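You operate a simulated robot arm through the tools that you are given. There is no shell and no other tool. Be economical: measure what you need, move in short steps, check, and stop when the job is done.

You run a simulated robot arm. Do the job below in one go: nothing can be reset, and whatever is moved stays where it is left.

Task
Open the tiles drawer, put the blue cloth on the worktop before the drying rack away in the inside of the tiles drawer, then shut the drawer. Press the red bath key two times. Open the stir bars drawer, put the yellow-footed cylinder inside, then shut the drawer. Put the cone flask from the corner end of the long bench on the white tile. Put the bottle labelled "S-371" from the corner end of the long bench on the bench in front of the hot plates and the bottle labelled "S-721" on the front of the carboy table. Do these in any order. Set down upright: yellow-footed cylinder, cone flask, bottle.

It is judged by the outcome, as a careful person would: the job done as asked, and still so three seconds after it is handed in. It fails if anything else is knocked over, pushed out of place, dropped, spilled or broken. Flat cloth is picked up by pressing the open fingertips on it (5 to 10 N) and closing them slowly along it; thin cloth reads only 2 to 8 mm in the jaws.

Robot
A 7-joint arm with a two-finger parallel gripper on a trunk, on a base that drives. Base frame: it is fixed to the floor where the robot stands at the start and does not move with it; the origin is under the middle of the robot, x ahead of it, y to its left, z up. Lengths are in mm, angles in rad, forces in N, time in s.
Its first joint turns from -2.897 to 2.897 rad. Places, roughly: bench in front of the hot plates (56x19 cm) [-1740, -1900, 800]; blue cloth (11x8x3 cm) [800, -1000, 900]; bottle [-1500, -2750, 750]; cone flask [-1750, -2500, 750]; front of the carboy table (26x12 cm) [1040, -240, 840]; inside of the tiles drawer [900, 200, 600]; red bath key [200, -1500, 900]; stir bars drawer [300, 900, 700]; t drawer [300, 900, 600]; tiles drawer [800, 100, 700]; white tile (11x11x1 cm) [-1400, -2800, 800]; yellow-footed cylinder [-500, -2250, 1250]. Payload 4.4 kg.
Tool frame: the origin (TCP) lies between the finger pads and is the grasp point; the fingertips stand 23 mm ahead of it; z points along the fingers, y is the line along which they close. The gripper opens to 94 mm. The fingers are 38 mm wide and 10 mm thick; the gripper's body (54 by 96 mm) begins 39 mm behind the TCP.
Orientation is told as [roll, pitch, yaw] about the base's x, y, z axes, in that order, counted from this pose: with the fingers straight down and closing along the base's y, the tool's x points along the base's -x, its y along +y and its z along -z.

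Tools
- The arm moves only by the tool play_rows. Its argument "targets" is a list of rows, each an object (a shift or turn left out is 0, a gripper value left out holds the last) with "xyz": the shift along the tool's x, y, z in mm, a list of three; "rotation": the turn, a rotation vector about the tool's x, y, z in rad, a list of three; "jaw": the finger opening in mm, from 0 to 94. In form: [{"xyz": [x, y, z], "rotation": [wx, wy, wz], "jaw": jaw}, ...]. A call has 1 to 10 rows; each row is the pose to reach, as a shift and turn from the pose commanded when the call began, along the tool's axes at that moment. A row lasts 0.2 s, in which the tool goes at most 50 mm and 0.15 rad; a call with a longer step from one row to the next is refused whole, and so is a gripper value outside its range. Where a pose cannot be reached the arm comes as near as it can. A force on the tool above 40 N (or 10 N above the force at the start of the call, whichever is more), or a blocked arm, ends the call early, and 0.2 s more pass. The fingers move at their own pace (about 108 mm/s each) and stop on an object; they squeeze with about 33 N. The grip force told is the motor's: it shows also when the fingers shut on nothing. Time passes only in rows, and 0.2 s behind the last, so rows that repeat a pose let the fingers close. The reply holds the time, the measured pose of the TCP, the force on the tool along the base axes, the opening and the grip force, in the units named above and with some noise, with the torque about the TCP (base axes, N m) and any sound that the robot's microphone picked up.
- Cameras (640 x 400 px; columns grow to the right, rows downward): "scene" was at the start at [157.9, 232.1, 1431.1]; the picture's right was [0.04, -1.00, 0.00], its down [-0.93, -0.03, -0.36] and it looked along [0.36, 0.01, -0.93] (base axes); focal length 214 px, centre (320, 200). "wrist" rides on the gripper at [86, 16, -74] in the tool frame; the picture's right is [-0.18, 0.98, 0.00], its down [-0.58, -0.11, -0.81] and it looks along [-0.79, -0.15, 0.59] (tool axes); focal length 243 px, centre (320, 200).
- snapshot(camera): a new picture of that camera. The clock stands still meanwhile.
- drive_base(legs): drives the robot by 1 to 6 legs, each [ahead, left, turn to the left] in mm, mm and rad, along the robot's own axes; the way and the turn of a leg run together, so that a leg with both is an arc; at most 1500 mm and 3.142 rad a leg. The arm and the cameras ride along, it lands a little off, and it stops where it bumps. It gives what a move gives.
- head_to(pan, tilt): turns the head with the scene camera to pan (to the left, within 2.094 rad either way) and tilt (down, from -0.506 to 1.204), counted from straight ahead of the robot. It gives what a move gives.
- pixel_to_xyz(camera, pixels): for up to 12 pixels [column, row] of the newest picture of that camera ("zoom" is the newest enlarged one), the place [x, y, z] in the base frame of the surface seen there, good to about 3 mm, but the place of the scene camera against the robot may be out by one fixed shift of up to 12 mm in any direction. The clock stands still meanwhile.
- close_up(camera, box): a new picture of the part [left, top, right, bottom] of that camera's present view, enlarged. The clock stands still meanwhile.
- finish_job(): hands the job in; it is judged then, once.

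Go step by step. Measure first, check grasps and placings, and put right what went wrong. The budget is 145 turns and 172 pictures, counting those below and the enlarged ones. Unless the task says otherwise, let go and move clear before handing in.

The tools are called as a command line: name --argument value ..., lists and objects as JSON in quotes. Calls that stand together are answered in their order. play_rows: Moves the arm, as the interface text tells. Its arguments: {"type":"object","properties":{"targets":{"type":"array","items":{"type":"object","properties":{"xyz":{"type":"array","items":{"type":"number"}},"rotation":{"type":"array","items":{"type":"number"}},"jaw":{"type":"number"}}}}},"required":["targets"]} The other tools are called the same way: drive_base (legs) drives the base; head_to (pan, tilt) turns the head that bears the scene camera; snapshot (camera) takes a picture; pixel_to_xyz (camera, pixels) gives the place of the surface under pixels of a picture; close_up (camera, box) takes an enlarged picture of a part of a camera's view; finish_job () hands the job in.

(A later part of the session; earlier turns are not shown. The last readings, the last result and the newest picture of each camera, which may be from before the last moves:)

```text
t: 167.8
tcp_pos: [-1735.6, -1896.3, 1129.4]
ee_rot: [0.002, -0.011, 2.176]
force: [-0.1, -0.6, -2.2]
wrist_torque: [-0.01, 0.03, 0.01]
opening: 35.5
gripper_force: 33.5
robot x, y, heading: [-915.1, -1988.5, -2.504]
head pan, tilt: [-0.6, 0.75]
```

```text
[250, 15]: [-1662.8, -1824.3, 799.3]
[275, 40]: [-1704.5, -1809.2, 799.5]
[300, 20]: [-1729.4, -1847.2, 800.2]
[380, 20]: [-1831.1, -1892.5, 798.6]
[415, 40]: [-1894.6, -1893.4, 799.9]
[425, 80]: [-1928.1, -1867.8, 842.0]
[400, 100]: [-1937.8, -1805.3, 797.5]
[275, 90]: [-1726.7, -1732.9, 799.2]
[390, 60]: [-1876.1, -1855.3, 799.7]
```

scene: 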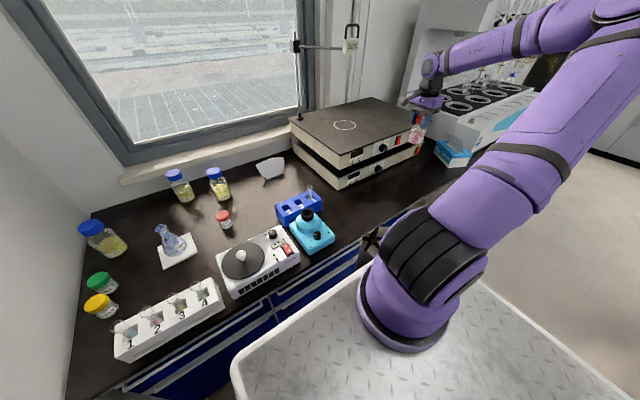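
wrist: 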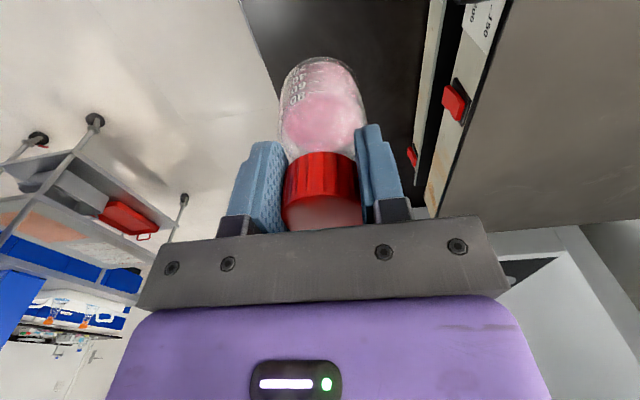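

The strip is clear: edge at u≈-2412, plates at -2651, bottle at -2516. Lower.

play_rows --targets '[{"xyz": [0, 0, 45]}, {"xyz": [0, 0, 90]}, {"xyz": [0, 0, 135]}, {"xyz": [0, 0, 175]}, {"xyz": [0, 0, 205]}, {"xyz": [0, 0, 225]}, {"xyz": [0, 0, 233]}, {"xyz": [0, 0, 236]}]'

play_rows --targets '[{"xyz": [0, 0, 1.2]}, {"xyz": [0, 0, 2.4]}, {"xyz": [0, 0, 2.4]}]'

close_up --camera "scene" --box '[340, 70, 500, 190]'

```text
t: 169.6
tcp_pos: [-1737.7, -1897.3, 891.7]
ee_rot: [0.004, -0.013, 2.177]
force: [-0.4, -0.3, -1.9]
wrist_torque: [-0.02, -0.02, -0.01]
opening: 35.7
gripper_force: 32.9
robot x, y, heading: [-914.2, -1987.9, -2.514]
head pan, tilt: [-0.6, 0.75]
```

```text
t: 170.4
tcp_pos: [-1737.1, -1896.5, 889.3]
ee_rot: [-0.001, -0.011, 2.177]
force: [0.0, -0.4, -0.4]
wrist_torque: [0.0, 0.02, 0.05]
opening: 35.9
gripper_force: 33.0
robot x, y, heading: [-917.1, -1989.1, -2.513]
head pan, tilt: [-0.6, 0.75]
```

```text
3.33 times, centred on (420, 130) of scene
```

zoom: 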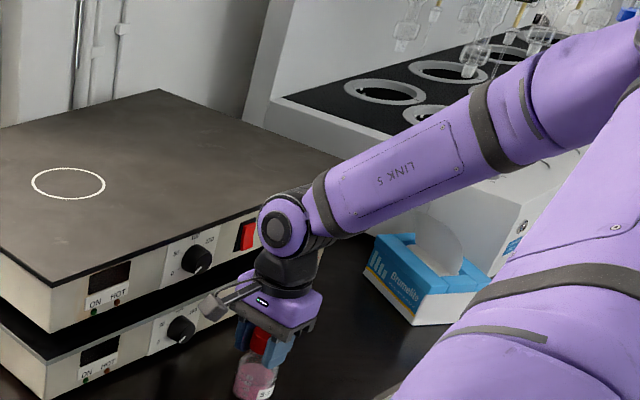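

play_rows --targets '[{"xyz": [0, 0, 0.8]}, {"xyz": [0, 0, 0.8], "jaw": 45}, {"xyz": [0, 0, 0.8], "jaw": 62}, {"xyz": [0, 0, 0.8], "jaw": 62}, {"xyz": [0, 0, -30]}, {"xyz": [0, 0, -75]}, {"xyz": [0, 0, -120]}, {"xyz": [0, 0, -165]}, {"xyz": [0, 0, -205]}, {"xyz": [0, 0, -240]}]'

snapshot --camera "wrist"

close_up --camera "scene" --box '[340, 70, 500, 190]'

```text
t: 172.6
tcp_pos: [-1736.3, -1898.7, 1129.0]
ee_rot: [0.002, -0.012, 2.175]
force: [-0.2, -0.1, -0.4]
wrist_torque: [-0.04, -0.05, 0.0]
opening: 61.8
gripper_force: 0.1
robot x, y, heading: [-918.1, -1990.6, -2.511]
head pan, tilt: [-0.6, 0.75]
```

```text
69 pictures are left
```

wrist: 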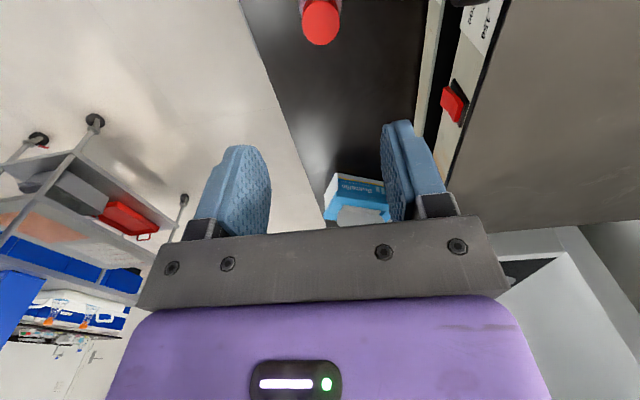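

```text
3.33 times, centred on (420, 130) of scene
```

zoom: 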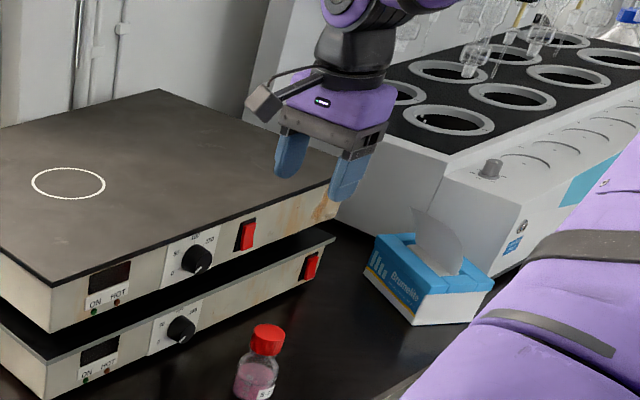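

S-371 stands upright. Now back over to S-721.

play_rows --targets '[{"xyz": [46, 10.5, 0], "jaw": 80}, {"xyz": [92, 21, 0]}, {"xyz": [138, 31.5, 0]}, {"xyz": [184, 42, 0]}, {"xyz": [230, 52.5, 0]}, {"xyz": [276, 63, 0]}, {"xyz": [322, 73.5, 0]}, {"xyz": [367, 84, 0]}]'

play_rows --targets '[{"xyz": [35, 28.6, 0]}, {"xyz": [70, 57, 0]}, {"xyz": [105, 86, 0]}, {"xyz": [140, 114, 0]}, {"xyz": [175, 143, 0]}, {"xyz": [210, 171.6, 0]}, {"xyz": [245, 200, 0]}, {"xyz": [280, 229, 0]}, {"xyz": [315, 257, 0]}, {"xyz": [349, 286, 0]}]'

snapshot --camera "wrist"

pixel_to_xyz --camera "wrist" --pixels '[[330, 10], [320, 15], [340, 15], [330, 25], [330, 40], [330, 5]]'

```text
t: 174.4
tcp_pos: [-1595.3, -2247.5, 1124.8]
ee_rot: [0.002, -0.011, 2.173]
force: [-0.8, 0.2, 0.6]
wrist_torque: [-0.04, 0.01, 0.0]
opening: 80.1
gripper_force: 0.0
robot x, y, heading: [-912.6, -1992.6, -2.51]
head pan, tilt: [-0.6, 0.75]
```

```text
t: 176.6
tcp_pos: [-1635.7, -2694.4, 1120.4]
ee_rot: [0.003, -0.012, 2.173]
force: [0.0, 1.1, 2.0]
wrist_torque: [-0.07, -0.04, -0.02]
opening: 80.0
gripper_force: 0.1
robot x, y, heading: [-917.3, -1990.0, -2.508]
head pan, tilt: [-0.6, 0.75]
```

```text
67 pictures are left
```

wrist: 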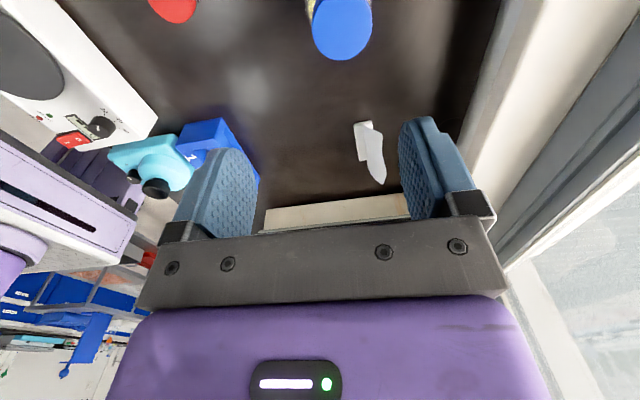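

```text
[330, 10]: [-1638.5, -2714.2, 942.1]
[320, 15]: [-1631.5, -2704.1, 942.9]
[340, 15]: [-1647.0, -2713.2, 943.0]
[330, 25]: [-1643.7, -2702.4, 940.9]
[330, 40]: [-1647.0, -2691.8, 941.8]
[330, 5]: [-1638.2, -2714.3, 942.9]
```

S-721's cap centre is near (-1651, -2708), top 942. Descend onto it.

play_rows --targets '[{"xyz": [2, 20.8, 35]}, {"xyz": [2, 20.8, 80]}, {"xyz": [2, 20.8, 120]}, {"xyz": [2, 20.8, 155]}, {"xyz": [2, 20.8, 180]}, {"xyz": [2, 20.8, 191]}]'

snapshot --camera "wrist"

```text
t: 178.0
tcp_pos: [-1650.6, -2708.4, 930.7]
ee_rot: [0.003, -0.013, 2.176]
force: [-0.2, 0.3, 0.3]
wrist_torque: [-0.03, -0.03, 0.0]
opening: 80.0
gripper_force: 0.1
robot x, y, heading: [-916.3, -1989.7, -2.514]
head pan, tilt: [-0.6, 0.75]
```

```text
66 pictures are left
```

wrist: 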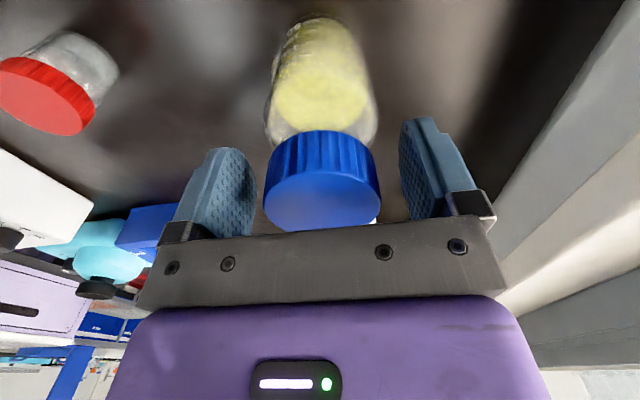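

Centred. Close and lift.

play_rows --targets '[{"xyz": [0, -1, 2], "jaw": 70}, {"xyz": [0, -1, 2], "jaw": 62}, {"xyz": [0, -1, 2], "jaw": 55}, {"xyz": [0, -1, 2], "jaw": 48}, {"xyz": [0, -1, 2], "jaw": 40}, {"xyz": [0, -1, 2], "jaw": 30}]'

play_rows --targets '[{"xyz": [0, 0, -10]}, {"xyz": [0, 0, -40]}, {"xyz": [0, 0, -85]}, {"xyz": [0, 0, -130]}, {"xyz": [0, 0, -175]}, {"xyz": [0, 0, -215]}]'

snapshot --camera "wrist"

```text
t: 179.4
tcp_pos: [-1649.4, -2708.3, 928.5]
ee_rot: [0.002, -0.011, 2.176]
force: [-1.3, -0.4, 1.2]
wrist_torque: [0.0, -0.01, -0.02]
opening: 51.7
gripper_force: 32.5
robot x, y, heading: [-916.0, -1988.0, -2.511]
head pan, tilt: [-0.6, 0.75]
```

```text
t: 180.8
tcp_pos: [-1649.0, -2712.2, 1142.1]
ee_rot: [0.0, -0.013, 2.175]
force: [-0.1, -0.4, -4.5]
wrist_torque: [-0.01, -0.04, -0.01]
opening: 51.9
gripper_force: 33.2
robot x, y, heading: [-914.9, -1987.5, -2.508]
head pan, tilt: [-0.6, 0.75]
```

```text
65 pictures are left
```

wrist: 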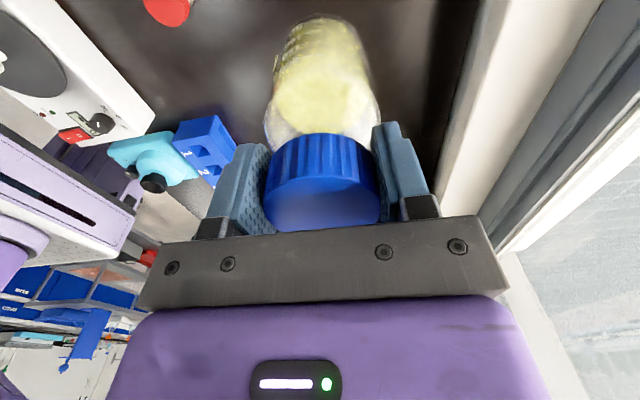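

S-721 is held. I'll stow it in front of the robot, then drive back to the carboy table.

play_rows --targets '[{"xyz": [-16, -44, -7]}, {"xyz": [-32, -88, -14]}, {"xyz": [-49, -132, -21]}, {"xyz": [-65, -176, -28]}, {"xyz": [-81, -219, -35]}, {"xyz": [-97, -263, -42]}, {"xyz": [-113, -307, -49]}, {"xyz": [-130, -351, -55]}, {"xyz": [-146, -395, -60]}]'

drive_base --legs '[[0, -560, 0], [-1400, 0, 0], [-190, 0, 0], [0, 0, -3.13]]'

head_to --pan -0.4 --tilt 0.55

snapshot --camera "scene"

```text
t: 182.8
tcp_pos: [-1404.5, -2365.4, 1204.4]
ee_rot: [0.001, -0.013, 2.175]
force: [-0.7, -1.4, -4.2]
wrist_torque: [0.01, -0.02, -0.02]
opening: 50.9
gripper_force: 32.7
robot x, y, heading: [-916.8, -1992.5, -2.507]
head pan, tilt: [-0.6, 0.75]
```

```text
t: 201.3
tcp_pos: [530.0, -225.6, 1205.2]
ee_rot: [0.001, -0.012, -1.024]
force: [0.0, -0.3, -4.2]
wrist_torque: [0.0, 0.02, -0.02]
opening: 49.7
gripper_force: 33.4
robot x, y, heading: [19.0, -573.2, 0.574]
head pan, tilt: [-0.6, 0.75]
```

```text
t: 202.0
tcp_pos: [530.3, -225.3, 1204.3]
ee_rot: [0.003, -0.013, -1.022]
force: [-0.5, -0.2, -4.4]
wrist_torque: [-0.01, 0.01, 0.0]
opening: 50.0
gripper_force: 33.2
robot x, y, heading: [20.2, -569.3, 0.573]
head pan, tilt: [-0.4, 0.55]
```

```text
64 pictures are left
```

scene: 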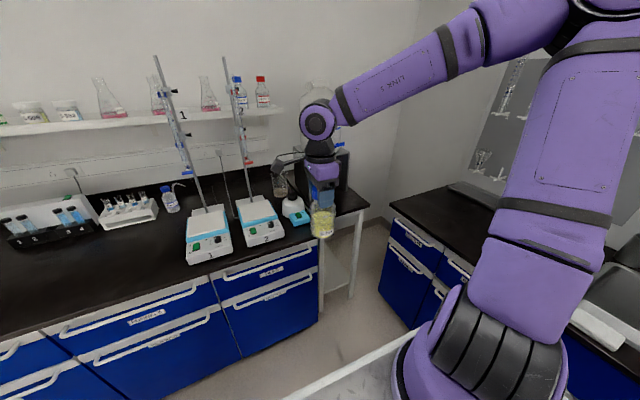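

Arrived; measure the carboy table.

pixel_to_xyz --camera "scene" --pixels '[[350, 195], [362, 200], [340, 210], [345, 180], [330, 160], [365, 208], [355, 215], [318, 235], [345, 160], [350, 205]]'

close_up --camera "scene" --box '[260, 110, 400, 260]'

snapshot --camera "wrist"

```text
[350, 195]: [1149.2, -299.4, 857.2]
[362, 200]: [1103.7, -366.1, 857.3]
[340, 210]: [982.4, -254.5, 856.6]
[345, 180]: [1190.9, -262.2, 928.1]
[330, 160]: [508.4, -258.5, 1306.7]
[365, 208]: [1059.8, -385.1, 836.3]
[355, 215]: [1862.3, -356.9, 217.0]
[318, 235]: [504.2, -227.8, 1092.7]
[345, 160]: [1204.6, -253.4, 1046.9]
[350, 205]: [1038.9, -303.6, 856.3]
```

```text
2.67 times, centred on (330, 185) of scene
```

zoom: 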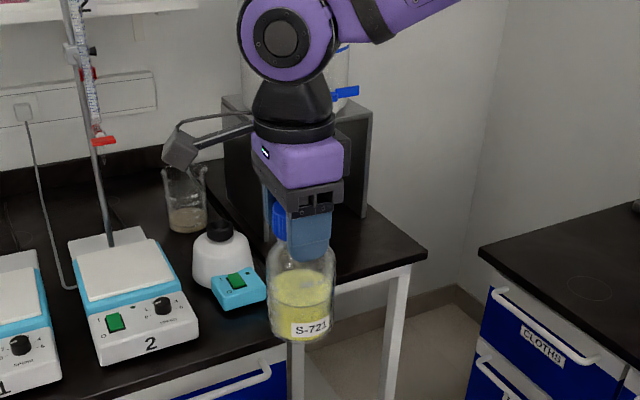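

```text
62 pictures are left
```

wrist: 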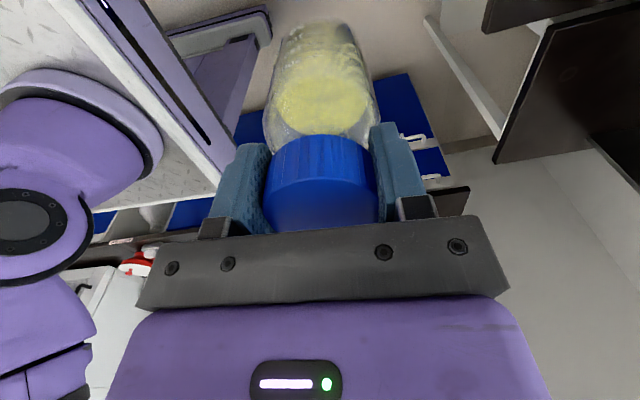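

pixel_to_xyz --camera "scene" --pixels '[[339, 145], [336, 147], [280, 190], [279, 180], [246, 165], [240, 130], [293, 205], [300, 215], [365, 165], [350, 150], [312, 85], [330, 100]]'

```text
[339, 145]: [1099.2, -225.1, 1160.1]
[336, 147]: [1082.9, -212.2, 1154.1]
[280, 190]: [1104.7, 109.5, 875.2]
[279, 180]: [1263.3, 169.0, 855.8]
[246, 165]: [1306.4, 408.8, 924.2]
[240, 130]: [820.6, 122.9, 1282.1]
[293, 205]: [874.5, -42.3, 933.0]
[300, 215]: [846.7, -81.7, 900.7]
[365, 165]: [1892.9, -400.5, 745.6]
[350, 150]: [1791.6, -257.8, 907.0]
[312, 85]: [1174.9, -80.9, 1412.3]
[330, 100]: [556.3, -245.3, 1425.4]
```

The tap overhangs near v=-810, so I'll aim at (996, -196), left of it on the front strip. Move there high.

play_rows --targets '[{"xyz": [-21.8, 41.3, 0]}, {"xyz": [-43.6, 82.6, 0]}, {"xyz": [-65.4, 123.9, 0]}, {"xyz": [-87.2, 165.2, 0]}, {"xyz": [-109, 206.5, 0]}, {"xyz": [-130.8, 247.8, 0]}, {"xyz": [-152.6, 289.1, 0]}, {"xyz": [-174.4, 330.4, 0]}, {"xyz": [-196.1, 371.7, 0]}, {"xyz": [-217.9, 413, 0]}]'

snapshot --camera "wrist"

close_up --camera "scene" --box '[240, 60, 420, 260]'

```text
t: 204.2
tcp_pos: [992.5, -194.5, 1209.4]
ee_rot: [0.002, -0.01, -1.024]
force: [-0.3, -1.7, -2.6]
wrist_torque: [0.06, 0.02, 0.01]
opening: 50.8
gripper_force: 33.2
robot x, y, heading: [20.9, -574.2, 0.575]
head pan, tilt: [-0.4, 0.55]
```

```text
61 pictures are left
```

wrist: 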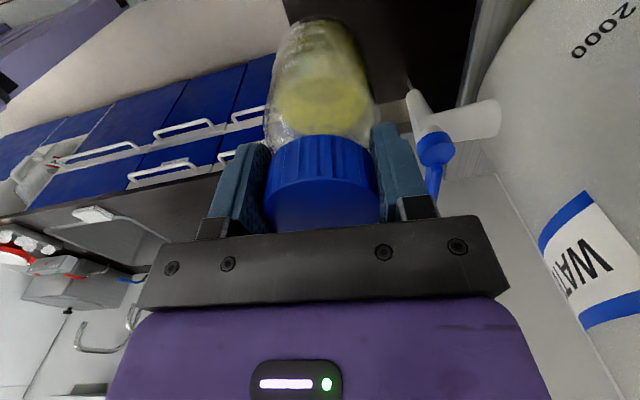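

```text
2.00 times, centred on (330, 160) of scene
```

zoom: 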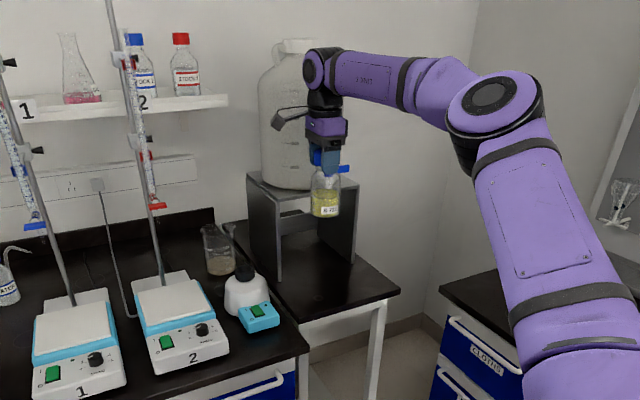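

pixel_to_xyz --camera "wrist" --pixels '[[418, 100], [432, 135], [434, 180], [425, 150], [470, 115], [440, 20], [400, 20], [300, 8], [290, 20], [460, 200]]'

```text
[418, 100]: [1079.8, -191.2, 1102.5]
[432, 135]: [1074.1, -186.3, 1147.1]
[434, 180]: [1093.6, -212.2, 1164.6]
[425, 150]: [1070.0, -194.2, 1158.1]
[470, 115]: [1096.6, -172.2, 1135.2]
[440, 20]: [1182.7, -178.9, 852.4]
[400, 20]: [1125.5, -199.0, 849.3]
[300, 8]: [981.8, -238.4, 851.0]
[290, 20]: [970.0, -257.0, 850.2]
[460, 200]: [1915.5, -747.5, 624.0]
```

play_rows --targets '[{"xyz": [9.3, -8.8, 30]}, {"xyz": [9.3, -8.8, 70]}, {"xyz": [9.3, -8.8, 110]}, {"xyz": [9.3, -8.8, 150]}, {"xyz": [9.3, -8.8, 185]}, {"xyz": [9.3, -8.8, 210]}, {"xyz": [9.3, -8.8, 222]}]'

close_up --camera "scene" --box '[240, 60, 420, 260]'

snapshot --camera "wrist"

```text
t: 205.8
tcp_pos: [984.6, -195.6, 985.1]
ee_rot: [0.001, -0.014, -1.025]
force: [-0.2, -0.8, -3.1]
wrist_torque: [-0.01, 0.03, 0.01]
opening: 50.7
gripper_force: 33.2
robot x, y, heading: [21.3, -570.1, 0.57]
head pan, tilt: [-0.4, 0.55]
```

```text
2.00 times, centred on (330, 160) of scene
```

zoom: 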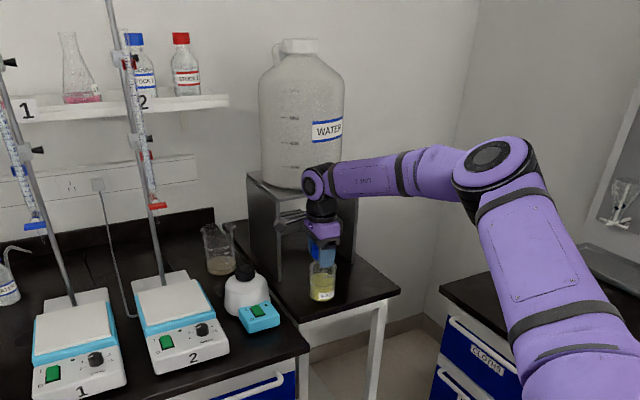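

```text
58 pictures are left
```

wrist: 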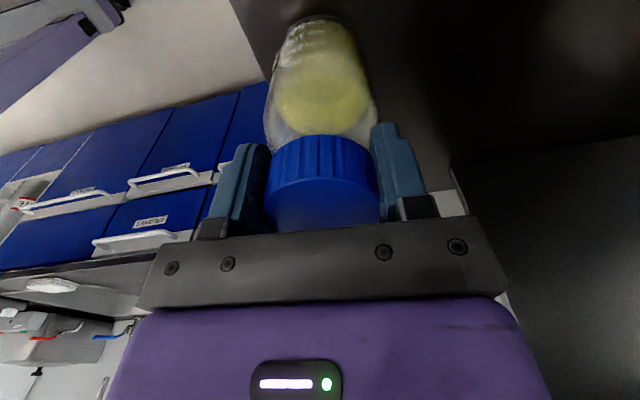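

pixel_to_xyz --camera "wrist" --pixels '[[242, 12], [262, 55], [255, 30], [400, 40], [450, 100]]'

play_rows --targets '[{"xyz": [0, 6, 2]}, {"xyz": [0, 8, 4]}, {"xyz": [0, 8, 5.2]}, {"xyz": [0, 8, 6]}, {"xyz": [0, 8, 6]}]'

```text
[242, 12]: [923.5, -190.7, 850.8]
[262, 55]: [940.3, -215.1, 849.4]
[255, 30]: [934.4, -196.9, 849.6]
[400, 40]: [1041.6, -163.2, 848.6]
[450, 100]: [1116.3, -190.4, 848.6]
```

```text
t: 207.0
tcp_pos: [991.5, -190.7, 979.4]
ee_rot: [0.002, -0.013, -1.023]
force: [0.4, 0.4, -3.7]
wrist_torque: [0.07, 0.02, 0.0]
opening: 50.6
gripper_force: 33.0
robot x, y, heading: [16.2, -570.0, 0.574]
head pan, tilt: [-0.4, 0.55]
```

play_rows --targets '[{"xyz": [0, 0, 0.7]}, {"xyz": [0, 0, 1.4]}, {"xyz": [0, 0, 1.4]}]'

```text
t: 207.8
tcp_pos: [991.7, -192.2, 978.0]
ee_rot: [0.002, -0.013, -1.021]
force: [1.0, -0.6, -4.0]
wrist_torque: [0.0, 0.01, -0.01]
opening: 50.2
gripper_force: 33.4
robot x, y, heading: [20.8, -570.5, 0.567]
head pan, tilt: [-0.4, 0.55]
```

play_rows --targets '[{"xyz": [0, 0, 0.7]}, {"xyz": [0, 0, 1.4]}, {"xyz": [0, 0, 1.4]}]'

close_up --camera "scene" --box '[310, 170, 390, 220]'

```text
t: 208.6
tcp_pos: [990.8, -190.9, 977.8]
ee_rot: [0.002, -0.011, -1.024]
force: [1.1, 0.2, -1.6]
wrist_torque: [0.04, -0.05, 0.03]
opening: 49.6
gripper_force: 32.8
robot x, y, heading: [18.3, -570.8, 0.572]
head pan, tilt: [-0.4, 0.55]
```

```text
8.00 times, centred on (350, 195) of scene
```

zoom: 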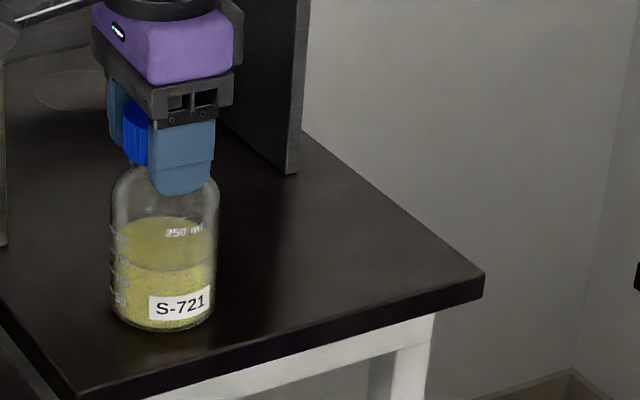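

Touching down (force falling). Release and rise straight up.

play_rows --targets '[{"xyz": [0, 0, 0.7]}, {"xyz": [0, 0, 0.7], "jaw": 58}, {"xyz": [0, 0, 0.7], "jaw": 68}, {"xyz": [0, 0, 0.7], "jaw": 68}, {"xyz": [0, 0, -25]}, {"xyz": [0, 0, -65]}, {"xyz": [0, 0, -110]}, {"xyz": [0, 0, -155]}, {"xyz": [0, 0, -200]}, {"xyz": [0, 0, -230]}]'

play_rows --targets '[{"xyz": [21.8, -41.3, 0]}, {"xyz": [43.6, -82.6, 0]}, {"xyz": [65.4, -123.9, 0]}, {"xyz": [87.2, -165.2, 0]}, {"xyz": [109, -206.5, 0]}, {"xyz": [130.8, -247.8, 0]}, {"xyz": [152.6, -289.1, 0]}, {"xyz": [174.4, -330.4, 0]}, {"xyz": [196.1, -371.7, 0]}, {"xyz": [217.9, -413, 0]}]'

snapshot --camera "scene"

```text
t: 210.8
tcp_pos: [990.0, -188.9, 1210.7]
ee_rot: [0.002, -0.011, -1.024]
force: [-0.2, 0.3, -0.4]
wrist_torque: [0.04, 0.01, -0.01]
opening: 67.8
gripper_force: 0.0
robot x, y, heading: [20.0, -569.8, 0.572]
head pan, tilt: [-0.4, 0.55]
```

```text
t: 213.0
tcp_pos: [524.4, -216.4, 1205.3]
ee_rot: [0.002, -0.013, -1.025]
force: [-0.3, 0.2, 0.1]
wrist_torque: [0.01, 0.04, -0.01]
opening: 67.9
gripper_force: 0.1
robot x, y, heading: [21.9, -570.0, 0.568]
head pan, tilt: [-0.4, 0.55]
```

```text
56 pictures are left
```

scene: 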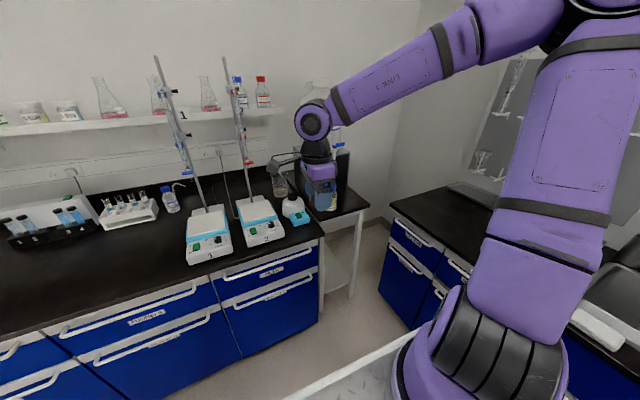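

S-721 stands on the carboy table. Next I'll open the stir bars drawer: turn to face along the bench and come up so the handle lies ahead-right.

drive_base --legs '[[0, 0, 1.618], [357, -67, 0]]'

head_to --pan -0.8 --tilt 0.75

snapshot --camera "scene"

snapshot --camera "wrist"

```text
t: 219.2
tcp_pos: [-523.5, 226.3, 1206.2]
ee_rot: [0.003, -0.013, 0.614]
force: [0.9, 0.4, 0.5]
wrist_torque: [-0.02, 0.02, 0.02]
opening: 68.0
gripper_force: 0.1
robot x, y, heading: [-133.5, -249.9, 2.212]
head pan, tilt: [-0.4, 0.55]
```

```text
t: 220.1
tcp_pos: [-523.7, 226.6, 1205.7]
ee_rot: [0.001, -0.012, 0.616]
force: [0.6, 0.5, -0.9]
wrist_torque: [0.01, 0.0, -0.02]
opening: 68.0
gripper_force: 0.2
robot x, y, heading: [-133.6, -248.7, 2.213]
head pan, tilt: [-0.799, 0.75]
```

```text
55 pictures are left
```

scene: 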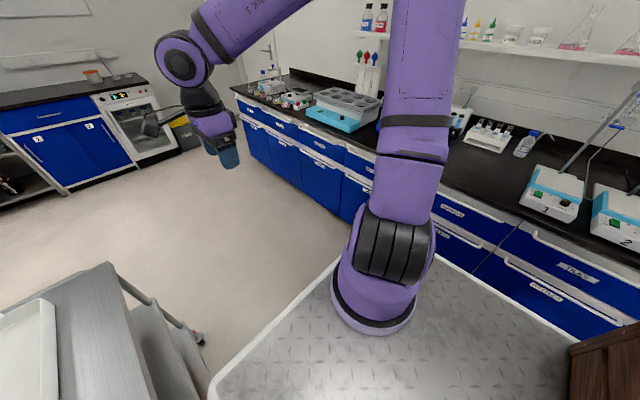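

```text
54 pictures are left
```

wrist: 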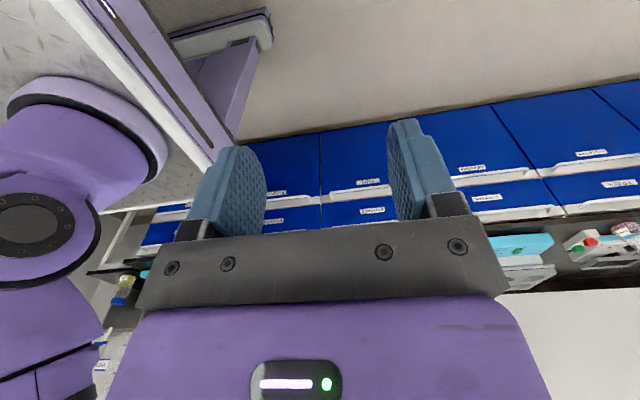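

Stance is good (u=-254, v=-125). I'll swing the arm round to the right with the tool turned, then tilt it forward in front of the stir bars handle.

play_rows --targets '[{"xyz": [-44.3, 7.4, 5], "rotation": [0, 0, 0.15], "jaw": 50}, {"xyz": [-88.6, 14.8, 10], "rotation": [0, 0, 0.3]}, {"xyz": [-132.9, 22.2, 15], "rotation": [0, 0, 0.45]}, {"xyz": [-177.2, 29.6, 20], "rotation": [0, 0, 0.6]}, {"xyz": [-221.5, 37, 25], "rotation": [0, 0, 0.75]}, {"xyz": [-265.7, 44.4, 30], "rotation": [0, 0, 0.9]}, {"xyz": [-310, 51.8, 35], "rotation": [0, 0, 1.05]}, {"xyz": [-354.3, 59.2, 40], "rotation": [0, 0, 1.2]}, {"xyz": [-398.6, 66.6, 45], "rotation": [0, 0, 1.35]}, {"xyz": [-442.9, 74, 50], "rotation": [0, 0, 1.5]}]'

play_rows --targets '[{"xyz": [0, 20, 38], "rotation": [-0.14, 0, 0]}, {"xyz": [0, 41, 76], "rotation": [-0.28, 0, 0]}, {"xyz": [0, 61, 114], "rotation": [-0.42, 0, 0]}, {"xyz": [0, 82, 152], "rotation": [-0.56, 0, 0]}, {"xyz": [0, 102, 190], "rotation": [-0.7, 0, 0]}, {"xyz": [0, 123, 229], "rotation": [-0.84, 0, 0]}, {"xyz": [0, 144, 267], "rotation": [-0.98, 0, 0]}, {"xyz": [0, 164, 305], "rotation": [-1.12, 0, 0]}, {"xyz": [0, 185, 340], "rotation": [-1.27, 0, 0]}]'

snapshot --camera "scene"

snapshot --camera "wrist"

```text
t: 222.3
tcp_pos: [-205.8, 540.2, 1161.4]
ee_rot: [0.013, 0.002, -0.886]
force: [-0.7, -0.5, 1.0]
wrist_torque: [0.03, -0.01, 0.0]
opening: 50.0
gripper_force: 0.1
robot x, y, heading: [-133.8, -255.5, 2.217]
head pan, tilt: [-0.799, 0.75]
```

```text
t: 224.3
tcp_pos: [-57.4, 664.3, 827.6]
ee_rot: [1.286, 0.002, -0.883]
force: [0.3, -0.7, -0.4]
wrist_torque: [-0.04, 0.03, -0.04]
opening: 49.8
gripper_force: 0.0
robot x, y, heading: [-133.0, -253.7, 2.212]
head pan, tilt: [-0.799, 0.75]
```

```text
53 pictures are left
```

scene: 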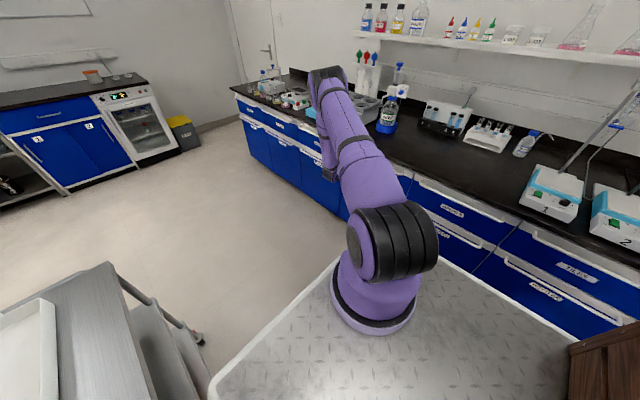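

```text
52 pictures are left
```

wrist: 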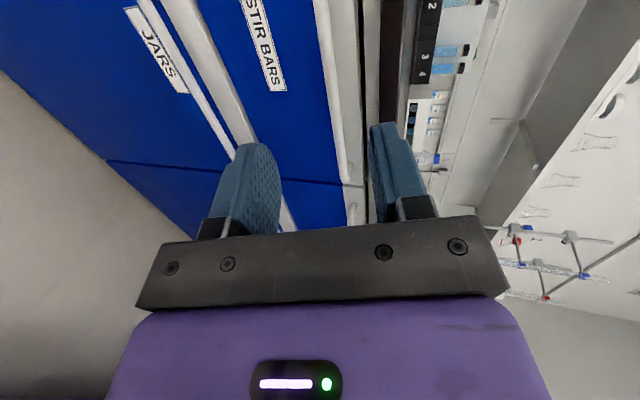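

pixel_to_xyz --camera "wrist" --pixels '[[322, 30], [328, 60], [335, 100], [341, 150], [345, 175], [330, 60], [326, 60]]'

```text
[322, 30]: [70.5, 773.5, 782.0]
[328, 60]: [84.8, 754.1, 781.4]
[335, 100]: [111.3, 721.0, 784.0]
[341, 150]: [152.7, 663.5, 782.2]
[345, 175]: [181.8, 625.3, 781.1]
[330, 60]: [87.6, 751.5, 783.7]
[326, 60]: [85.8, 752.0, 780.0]
```

Bar centre is at u≈515, z≈781. Move in.

play_rows --targets '[{"xyz": [-5, 1, 40], "rotation": [0, -0.029, 0.009]}, {"xyz": [-10, 2, 80], "rotation": [0, -0.0576, 0.017]}, {"xyz": [-14, 3, 120], "rotation": [0, -0.0576, 0.017]}, {"xyz": [-17, 4, 155], "rotation": [0, -0.0576, 0.017]}, {"xyz": [-18, 4.4, 180], "rotation": [0, -0.0576, 0.017]}, {"xyz": [-18, 4.4, 180], "rotation": [0, -0.0576, 0.017]}]'

snapshot --camera "wrist"

```text
t: 225.7
tcp_pos: [88.9, 758.6, 775.8]
ee_rot: [1.283, 0.002, -0.945]
force: [0.0, -0.3, -0.2]
wrist_torque: [-0.02, -0.01, -0.06]
opening: 50.0
gripper_force: 0.2
robot x, y, heading: [-133.2, -252.8, 2.213]
head pan, tilt: [-0.799, 0.75]
```

```text
51 pictures are left
```

wrist: 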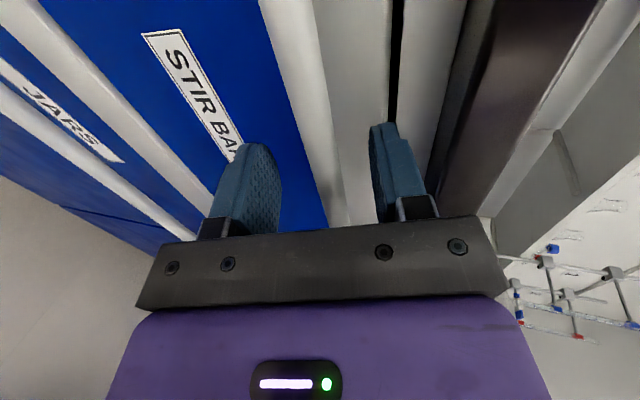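

Bar is between the fingers. Close and pull.

play_rows --targets '[{"xyz": [0, 3, 1]}, {"xyz": [0, 4, 1], "jaw": 25}, {"xyz": [0, 4, 1], "jaw": 0}, {"xyz": [0, 4, 1], "jaw": 0}, {"xyz": [0, 1, -9]}, {"xyz": [0, -5, -29]}]'

play_rows --targets '[{"xyz": [0, -8, -27]}, {"xyz": [0, -16, -54]}, {"xyz": [0, -24, -81]}, {"xyz": [0, -32, -108]}, {"xyz": [0, -40, -135]}, {"xyz": [0, -48, -162]}, {"xyz": [0, -56, -189]}, {"xyz": [0, -64, -215]}, {"xyz": [0, -71, -240]}]'

snapshot --camera "wrist"

```text
t: 227.1
tcp_pos: [64.4, 741.3, 778.7]
ee_rot: [1.282, 0.0, -0.945]
force: [6.2, -7.2, -5.5]
wrist_torque: [-0.08, -0.02, 1.02]
opening: 13.0
gripper_force: 45.0
robot x, y, heading: [-131.7, -253.7, 2.21]
head pan, tilt: [-0.799, 0.75]
```

```text
t: 228.7
tcp_pos: [-81.6, 634.1, 779.7]
ee_rot: [1.28, -0.002, -0.948]
force: [1.2, 0.0, -4.9]
wrist_torque: [0.25, 0.15, 0.43]
opening: 12.6
gripper_force: 45.5
robot x, y, heading: [-134.1, -255.5, 2.213]
head pan, tilt: [-0.799, 0.75]
stopped in row 7: the force on the tool passed its limit at 43 N (the readings are from after the stop); the commanded pose is now the measured one
```

```text
50 pictures are left
```

wrist: 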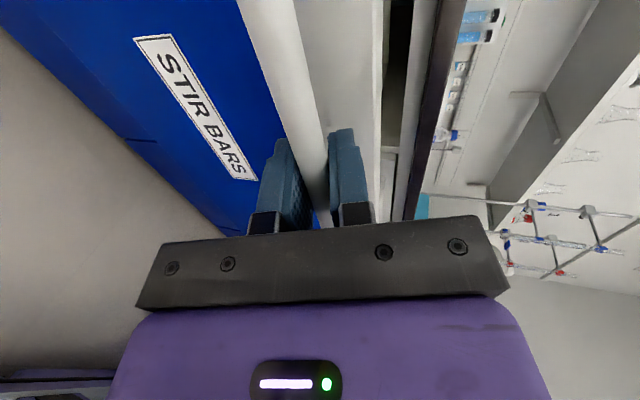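

It stopped at 211 mm; try pulling a little more slowly.

play_rows --targets '[{"xyz": [0, -3, -10]}, {"xyz": [0, -6, -20]}, {"xyz": [0, -9, -30]}, {"xyz": [0, -12, -40]}, {"xyz": [0, -15, -50]}, {"xyz": [0, -18, -60]}, {"xyz": [0, -21, -70]}]'

```text
t: 230.3
tcp_pos: [-142.2, 592.5, 779.2]
ee_rot: [1.281, -0.002, -0.947]
force: [3.6, -5.9, -6.6]
wrist_torque: [0.23, 0.16, 0.36]
opening: 12.9
gripper_force: 44.5
robot x, y, heading: [-132.1, -255.0, 2.216]
head pan, tilt: [-0.799, 0.75]
```

Open about 285 mm. Release, back off and raise.

play_rows --targets '[{"jaw": 46}, {"jaw": 46}, {"xyz": [0, 0, -25]}, {"xyz": [0, 0, -50]}, {"xyz": [0, 10, -70]}, {"xyz": [0, 50, -85]}, {"xyz": [0, 95, -95]}, {"xyz": [0, 140, -100]}]'

play_rows --targets '[{"xyz": [0, 35, 0], "rotation": [0.14, 0, 0]}, {"xyz": [0, 70, 0], "rotation": [0.28, 0, 0]}, {"xyz": [0, 105, 0], "rotation": [0.42, 0, 0]}, {"xyz": [0, 140, 0], "rotation": [0.56, 0, 0]}, {"xyz": [0, 175, 0], "rotation": [0.7, 0, 0]}, {"xyz": [0, 205, 0], "rotation": [0.84, 0, 0]}, {"xyz": [0, 230, 0], "rotation": [0.98, 0, 0]}, {"xyz": [0, 240, 0], "rotation": [1.12, 0, 0]}, {"xyz": [0, 240, 0], "rotation": [1.27, 0, 0]}]'

snapshot --camera "wrist"

snapshot --camera "scene"

```text
t: 232.1
tcp_pos: [-188.4, 556.2, 941.1]
ee_rot: [1.282, -0.003, -0.948]
force: [-0.1, 1.6, -1.4]
wrist_torque: [0.01, -0.06, 0.0]
opening: 45.9
gripper_force: 0.0
robot x, y, heading: [-134.0, -250.6, 2.21]
head pan, tilt: [-0.799, 0.75]
```

```text
t: 234.1
tcp_pos: [-134.1, 598.8, 1173.7]
ee_rot: [0.011, 0.0, -0.949]
force: [-0.5, -0.4, -0.4]
wrist_torque: [0.01, -0.04, 0.0]
opening: 46.0
gripper_force: 0.1
robot x, y, heading: [-134.1, -255.2, 2.216]
head pan, tilt: [-0.799, 0.75]
```

```text
49 pictures are left
```

wrist: 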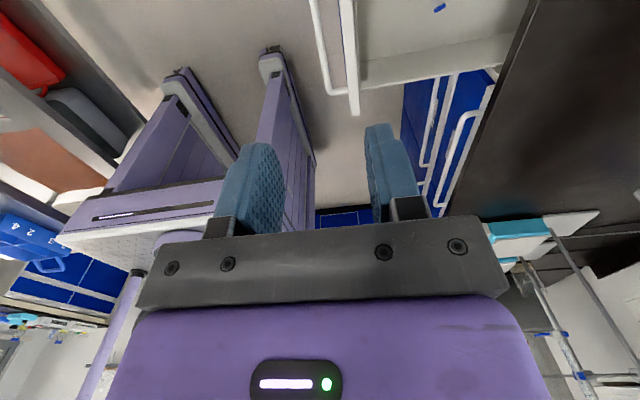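

```text
48 pictures are left
```

scene: 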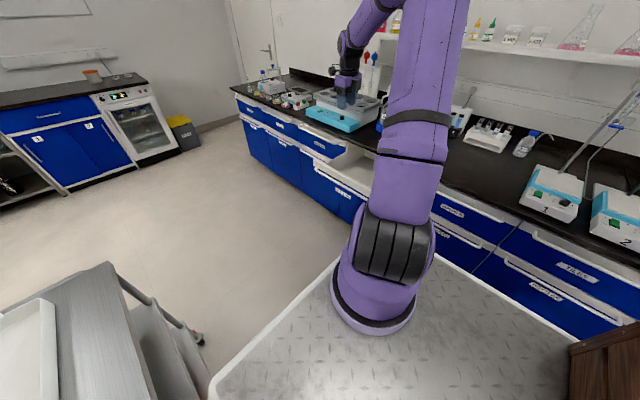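

The drawer is open. I'll stow the arm and drive to the shelf for the yellow-footed cylinder.

play_rows --targets '[{"xyz": [-7, -48, -3], "rotation": [0, 0, -0.1], "jaw": 0}, {"xyz": [-14, -96, -6], "rotation": [0, 0, -0.25]}, {"xyz": [-21, -144, -9], "rotation": [0, 0, -0.4]}, {"xyz": [-28, -192, -12], "rotation": [0, 0, -0.55]}, {"xyz": [-35, -240, -15], "rotation": [0, 0, -0.7]}, {"xyz": [-42, -288, -18], "rotation": [0, 0, -0.85]}, {"xyz": [-49, -336, -21], "rotation": [0, 0, -1.0]}, {"xyz": [-56, -384, -24], "rotation": [0, 0, -1.15]}, {"xyz": [-63, -432, -27], "rotation": [0, 0, -1.3]}, {"xyz": [-70, -478, -30], "rotation": [0, 0, -1.45]}]'

drive_base --legs '[[-400, 0, 0], [0, 0, 1.55], [1366, 0, 0], [0, 0, 1.571], [200, 0, 0]]'

head_to --pan -0.1 --tilt 0.4

snapshot --camera "scene"

```text
t: 236.3
tcp_pos: [-479.8, 262.7, 1197.9]
ee_rot: [0.001, -0.012, 0.503]
force: [-0.4, -0.8, -0.3]
wrist_torque: [0.02, -0.02, -0.01]
opening: 0.1
gripper_force: 32.8
robot x, y, heading: [-132.2, -252.2, 2.218]
head pan, tilt: [-0.799, 0.75]
```

```text
t: 254.2
tcp_pos: [-512.1, -2051.3, 1198.7]
ee_rot: [-0.001, -0.009, -2.537]
force: [0.4, -0.1, 0.4]
wrist_torque: [0.0, -0.03, 0.01]
opening: 0.1
gripper_force: 33.0
robot x, y, heading: [-906.3, -1571.3, -0.821]
head pan, tilt: [-0.799, 0.75]
stopped in leg 5: the robot was blocked; the commanded pose is now the measured one
```

```text
t: 255.2
tcp_pos: [-511.7, -2049.2, 1196.3]
ee_rot: [-0.001, -0.011, -2.536]
force: [0.1, 0.9, 0.5]
wrist_torque: [-0.01, 0.03, -0.04]
opening: 0.0
gripper_force: 32.7
robot x, y, heading: [-910.2, -1574.9, -0.83]
head pan, tilt: [-0.099, 0.4]
```

```text
47 pictures are left
```

scene: 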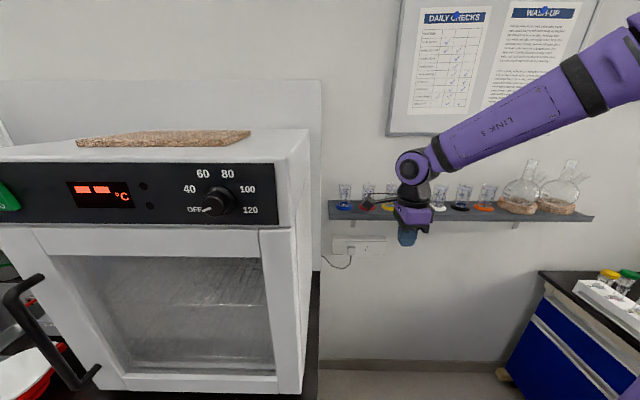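

The yellow cylinder is on the shelf behind the gripper. I'll raise and turn the tool so the camera faces the wall.

play_rows --targets '[{"xyz": [0, 0, -15], "rotation": [0, 0, -0.15]}, {"xyz": [0, 0, -30], "rotation": [0, 0, -0.3]}, {"xyz": [0, 0, -45], "rotation": [0, 0, -0.45]}, {"xyz": [0, 0, -60], "rotation": [0, 0, -0.6]}, {"xyz": [0, 0, -75], "rotation": [0, 0, -0.75]}, {"xyz": [0, 0, -90], "rotation": [0, 0, -0.9]}, {"xyz": [0, 0, -105], "rotation": [0, 0, -1.05]}, {"xyz": [0, 0, -120], "rotation": [0, 0, -1.2]}, {"xyz": [0, 0, -130], "rotation": [0, 0, -1.35]}, {"xyz": [0, 0, -135], "rotation": [0, 0, -1.5]}]'

snapshot --camera "wrist"

snapshot --camera "scene"

```text
t: 257.4
tcp_pos: [-510.3, -2049.5, 1334.5]
ee_rot: [-0.01, 0.001, -1.033]
force: [0.5, -0.1, 1.0]
wrist_torque: [-0.05, 0.0, 0.0]
opening: 0.0
gripper_force: 32.4
robot x, y, heading: [-910.4, -1571.3, -0.822]
head pan, tilt: [-0.099, 0.4]
```

```text
46 pictures are left
```

wrist: 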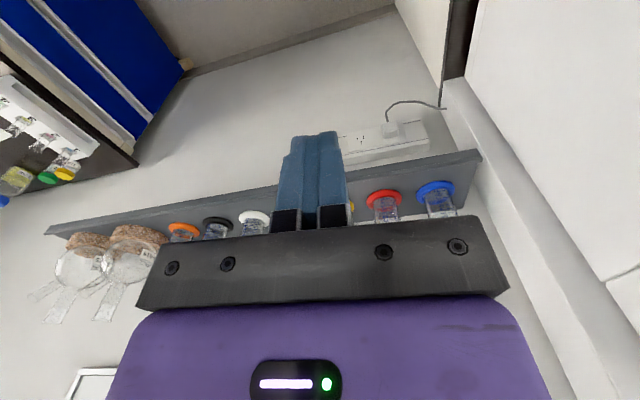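

```text
45 pictures are left
```

scene: 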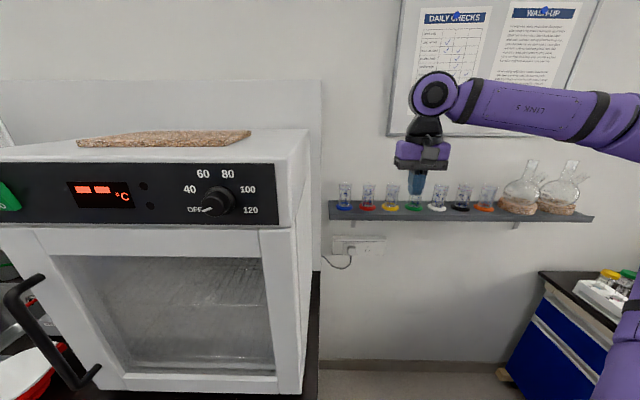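

close_up --camera "scene" --box '[330, 170, 450, 230]'

pixel_to_xyz --camera "zoom" --pixels '[[325, 203], [290, 205], [358, 205], [325, 190], [322, 150], [322, 90], [325, 212], [195, 200], [450, 200], [325, 230], [305, 90], [340, 90]]'

```text
5.33 times, centred on (390, 200) of scene
```

zoom: 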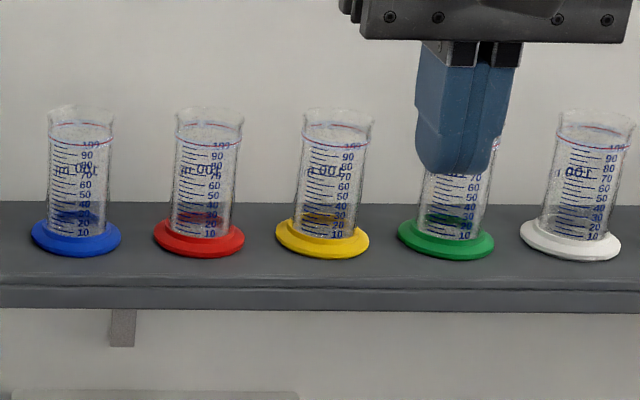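

```text
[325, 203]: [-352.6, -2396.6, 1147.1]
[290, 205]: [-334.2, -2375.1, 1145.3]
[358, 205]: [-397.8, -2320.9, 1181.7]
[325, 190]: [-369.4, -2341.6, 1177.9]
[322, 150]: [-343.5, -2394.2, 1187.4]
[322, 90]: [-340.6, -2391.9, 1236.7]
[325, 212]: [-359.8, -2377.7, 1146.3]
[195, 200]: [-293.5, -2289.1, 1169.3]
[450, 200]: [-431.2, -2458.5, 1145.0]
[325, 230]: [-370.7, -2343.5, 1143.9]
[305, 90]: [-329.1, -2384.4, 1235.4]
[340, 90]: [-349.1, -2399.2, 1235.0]
```

pixel_to_xyz --camera "zoom" --pixels '[[322, 248], [282, 236], [364, 240], [322, 252], [300, 245], [345, 247], [200, 248], [445, 250], [370, 150], [320, 275], [350, 160], [322, 112]]'

play_rows --targets '[{"xyz": [0, -30, 0]}, {"xyz": [0, -60, 0], "jaw": 30}, {"xyz": [0, -60, 0], "jaw": 60}]'

snapshot --camera "wrist"

```text
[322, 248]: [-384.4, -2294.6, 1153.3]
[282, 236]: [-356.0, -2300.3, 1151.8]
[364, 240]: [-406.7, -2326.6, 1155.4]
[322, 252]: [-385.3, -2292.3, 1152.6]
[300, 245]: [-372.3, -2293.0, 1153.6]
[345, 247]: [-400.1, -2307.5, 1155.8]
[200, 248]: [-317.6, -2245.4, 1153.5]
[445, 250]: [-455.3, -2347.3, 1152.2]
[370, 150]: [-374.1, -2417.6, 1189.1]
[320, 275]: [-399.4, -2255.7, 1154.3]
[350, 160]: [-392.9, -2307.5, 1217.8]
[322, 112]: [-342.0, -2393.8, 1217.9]
```

```text
t: 258.2
tcp_pos: [-561.6, -2080.2, 1336.8]
ee_rot: [-0.01, 0.002, -1.036]
force: [0.2, -0.2, -0.3]
wrist_torque: [-0.03, 0.02, -0.01]
opening: 60.1
gripper_force: 0.1
robot x, y, heading: [-910.3, -1568.2, -0.822]
head pan, tilt: [-0.099, 0.4]
```

```text
43 pictures are left
```

wrist: 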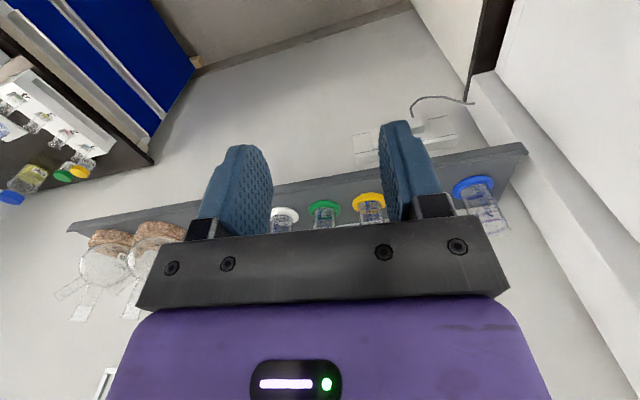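

close_up --camera "wrist" --box '[280, 160, 480, 240]'

pixel_to_xyz --camera "wrist" --pixels '[[367, 196], [356, 202], [384, 200], [370, 194], [324, 205], [310, 212], [340, 208], [324, 201], [345, 190], [360, 196], [473, 182], [376, 196]]'

```text
3.20 times, centred on (380, 200) of wrist
```

zoom: 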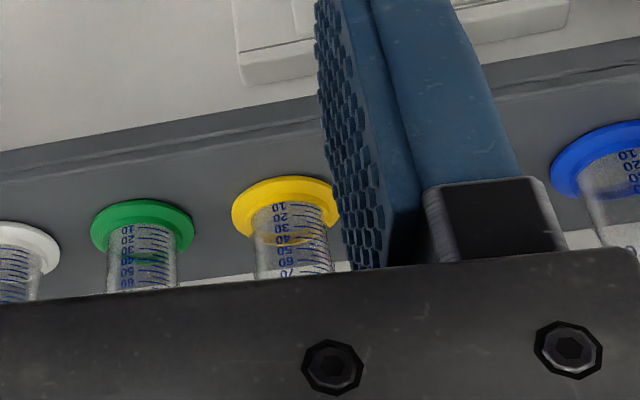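

```text
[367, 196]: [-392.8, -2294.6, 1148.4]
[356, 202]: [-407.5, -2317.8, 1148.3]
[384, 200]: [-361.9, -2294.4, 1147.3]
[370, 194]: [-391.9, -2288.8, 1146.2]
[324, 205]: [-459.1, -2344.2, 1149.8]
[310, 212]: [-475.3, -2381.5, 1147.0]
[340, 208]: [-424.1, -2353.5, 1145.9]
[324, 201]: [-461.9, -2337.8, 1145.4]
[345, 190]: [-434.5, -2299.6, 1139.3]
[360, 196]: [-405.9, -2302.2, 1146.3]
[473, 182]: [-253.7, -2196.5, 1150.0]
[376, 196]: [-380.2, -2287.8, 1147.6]
```

Foot centre comes out at about (-381, -2311). Hover above it.

play_rows --targets '[{"xyz": [-42, 5.4, 0], "rotation": [0, 0, -0.03], "jaw": 60}, {"xyz": [-84, 10.8, 0], "rotation": [0, 0, -0.06]}, {"xyz": [-126, 16.2, 0], "rotation": [0, 0, -0.087]}, {"xyz": [-168, 21.6, 0], "rotation": [0, 0, -0.087]}, {"xyz": [-210, 27, 0], "rotation": [0, 0, -0.087]}, {"xyz": [-252, 33, 0], "rotation": [0, 0, -0.087]}, {"xyz": [-290.6, 38, 0], "rotation": [0, 0, -0.087]}]'

snapshot --camera "wrist"

```text
t: 259.8
tcp_pos: [-380.1, -2311.0, 1334.4]
ee_rot: [-0.011, 0.002, -0.949]
force: [0.1, 0.3, 0.7]
wrist_torque: [0.01, -0.07, -0.02]
opening: 59.9
gripper_force: 0.1
robot x, y, heading: [-910.7, -1571.8, -0.827]
head pan, tilt: [-0.099, 0.4]
```

```text
41 pictures are left
```

wrist: 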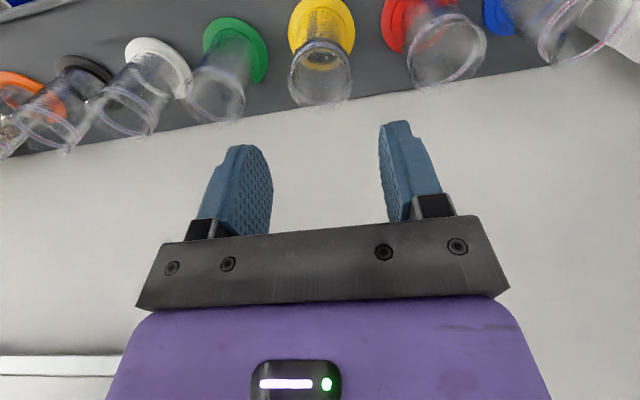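

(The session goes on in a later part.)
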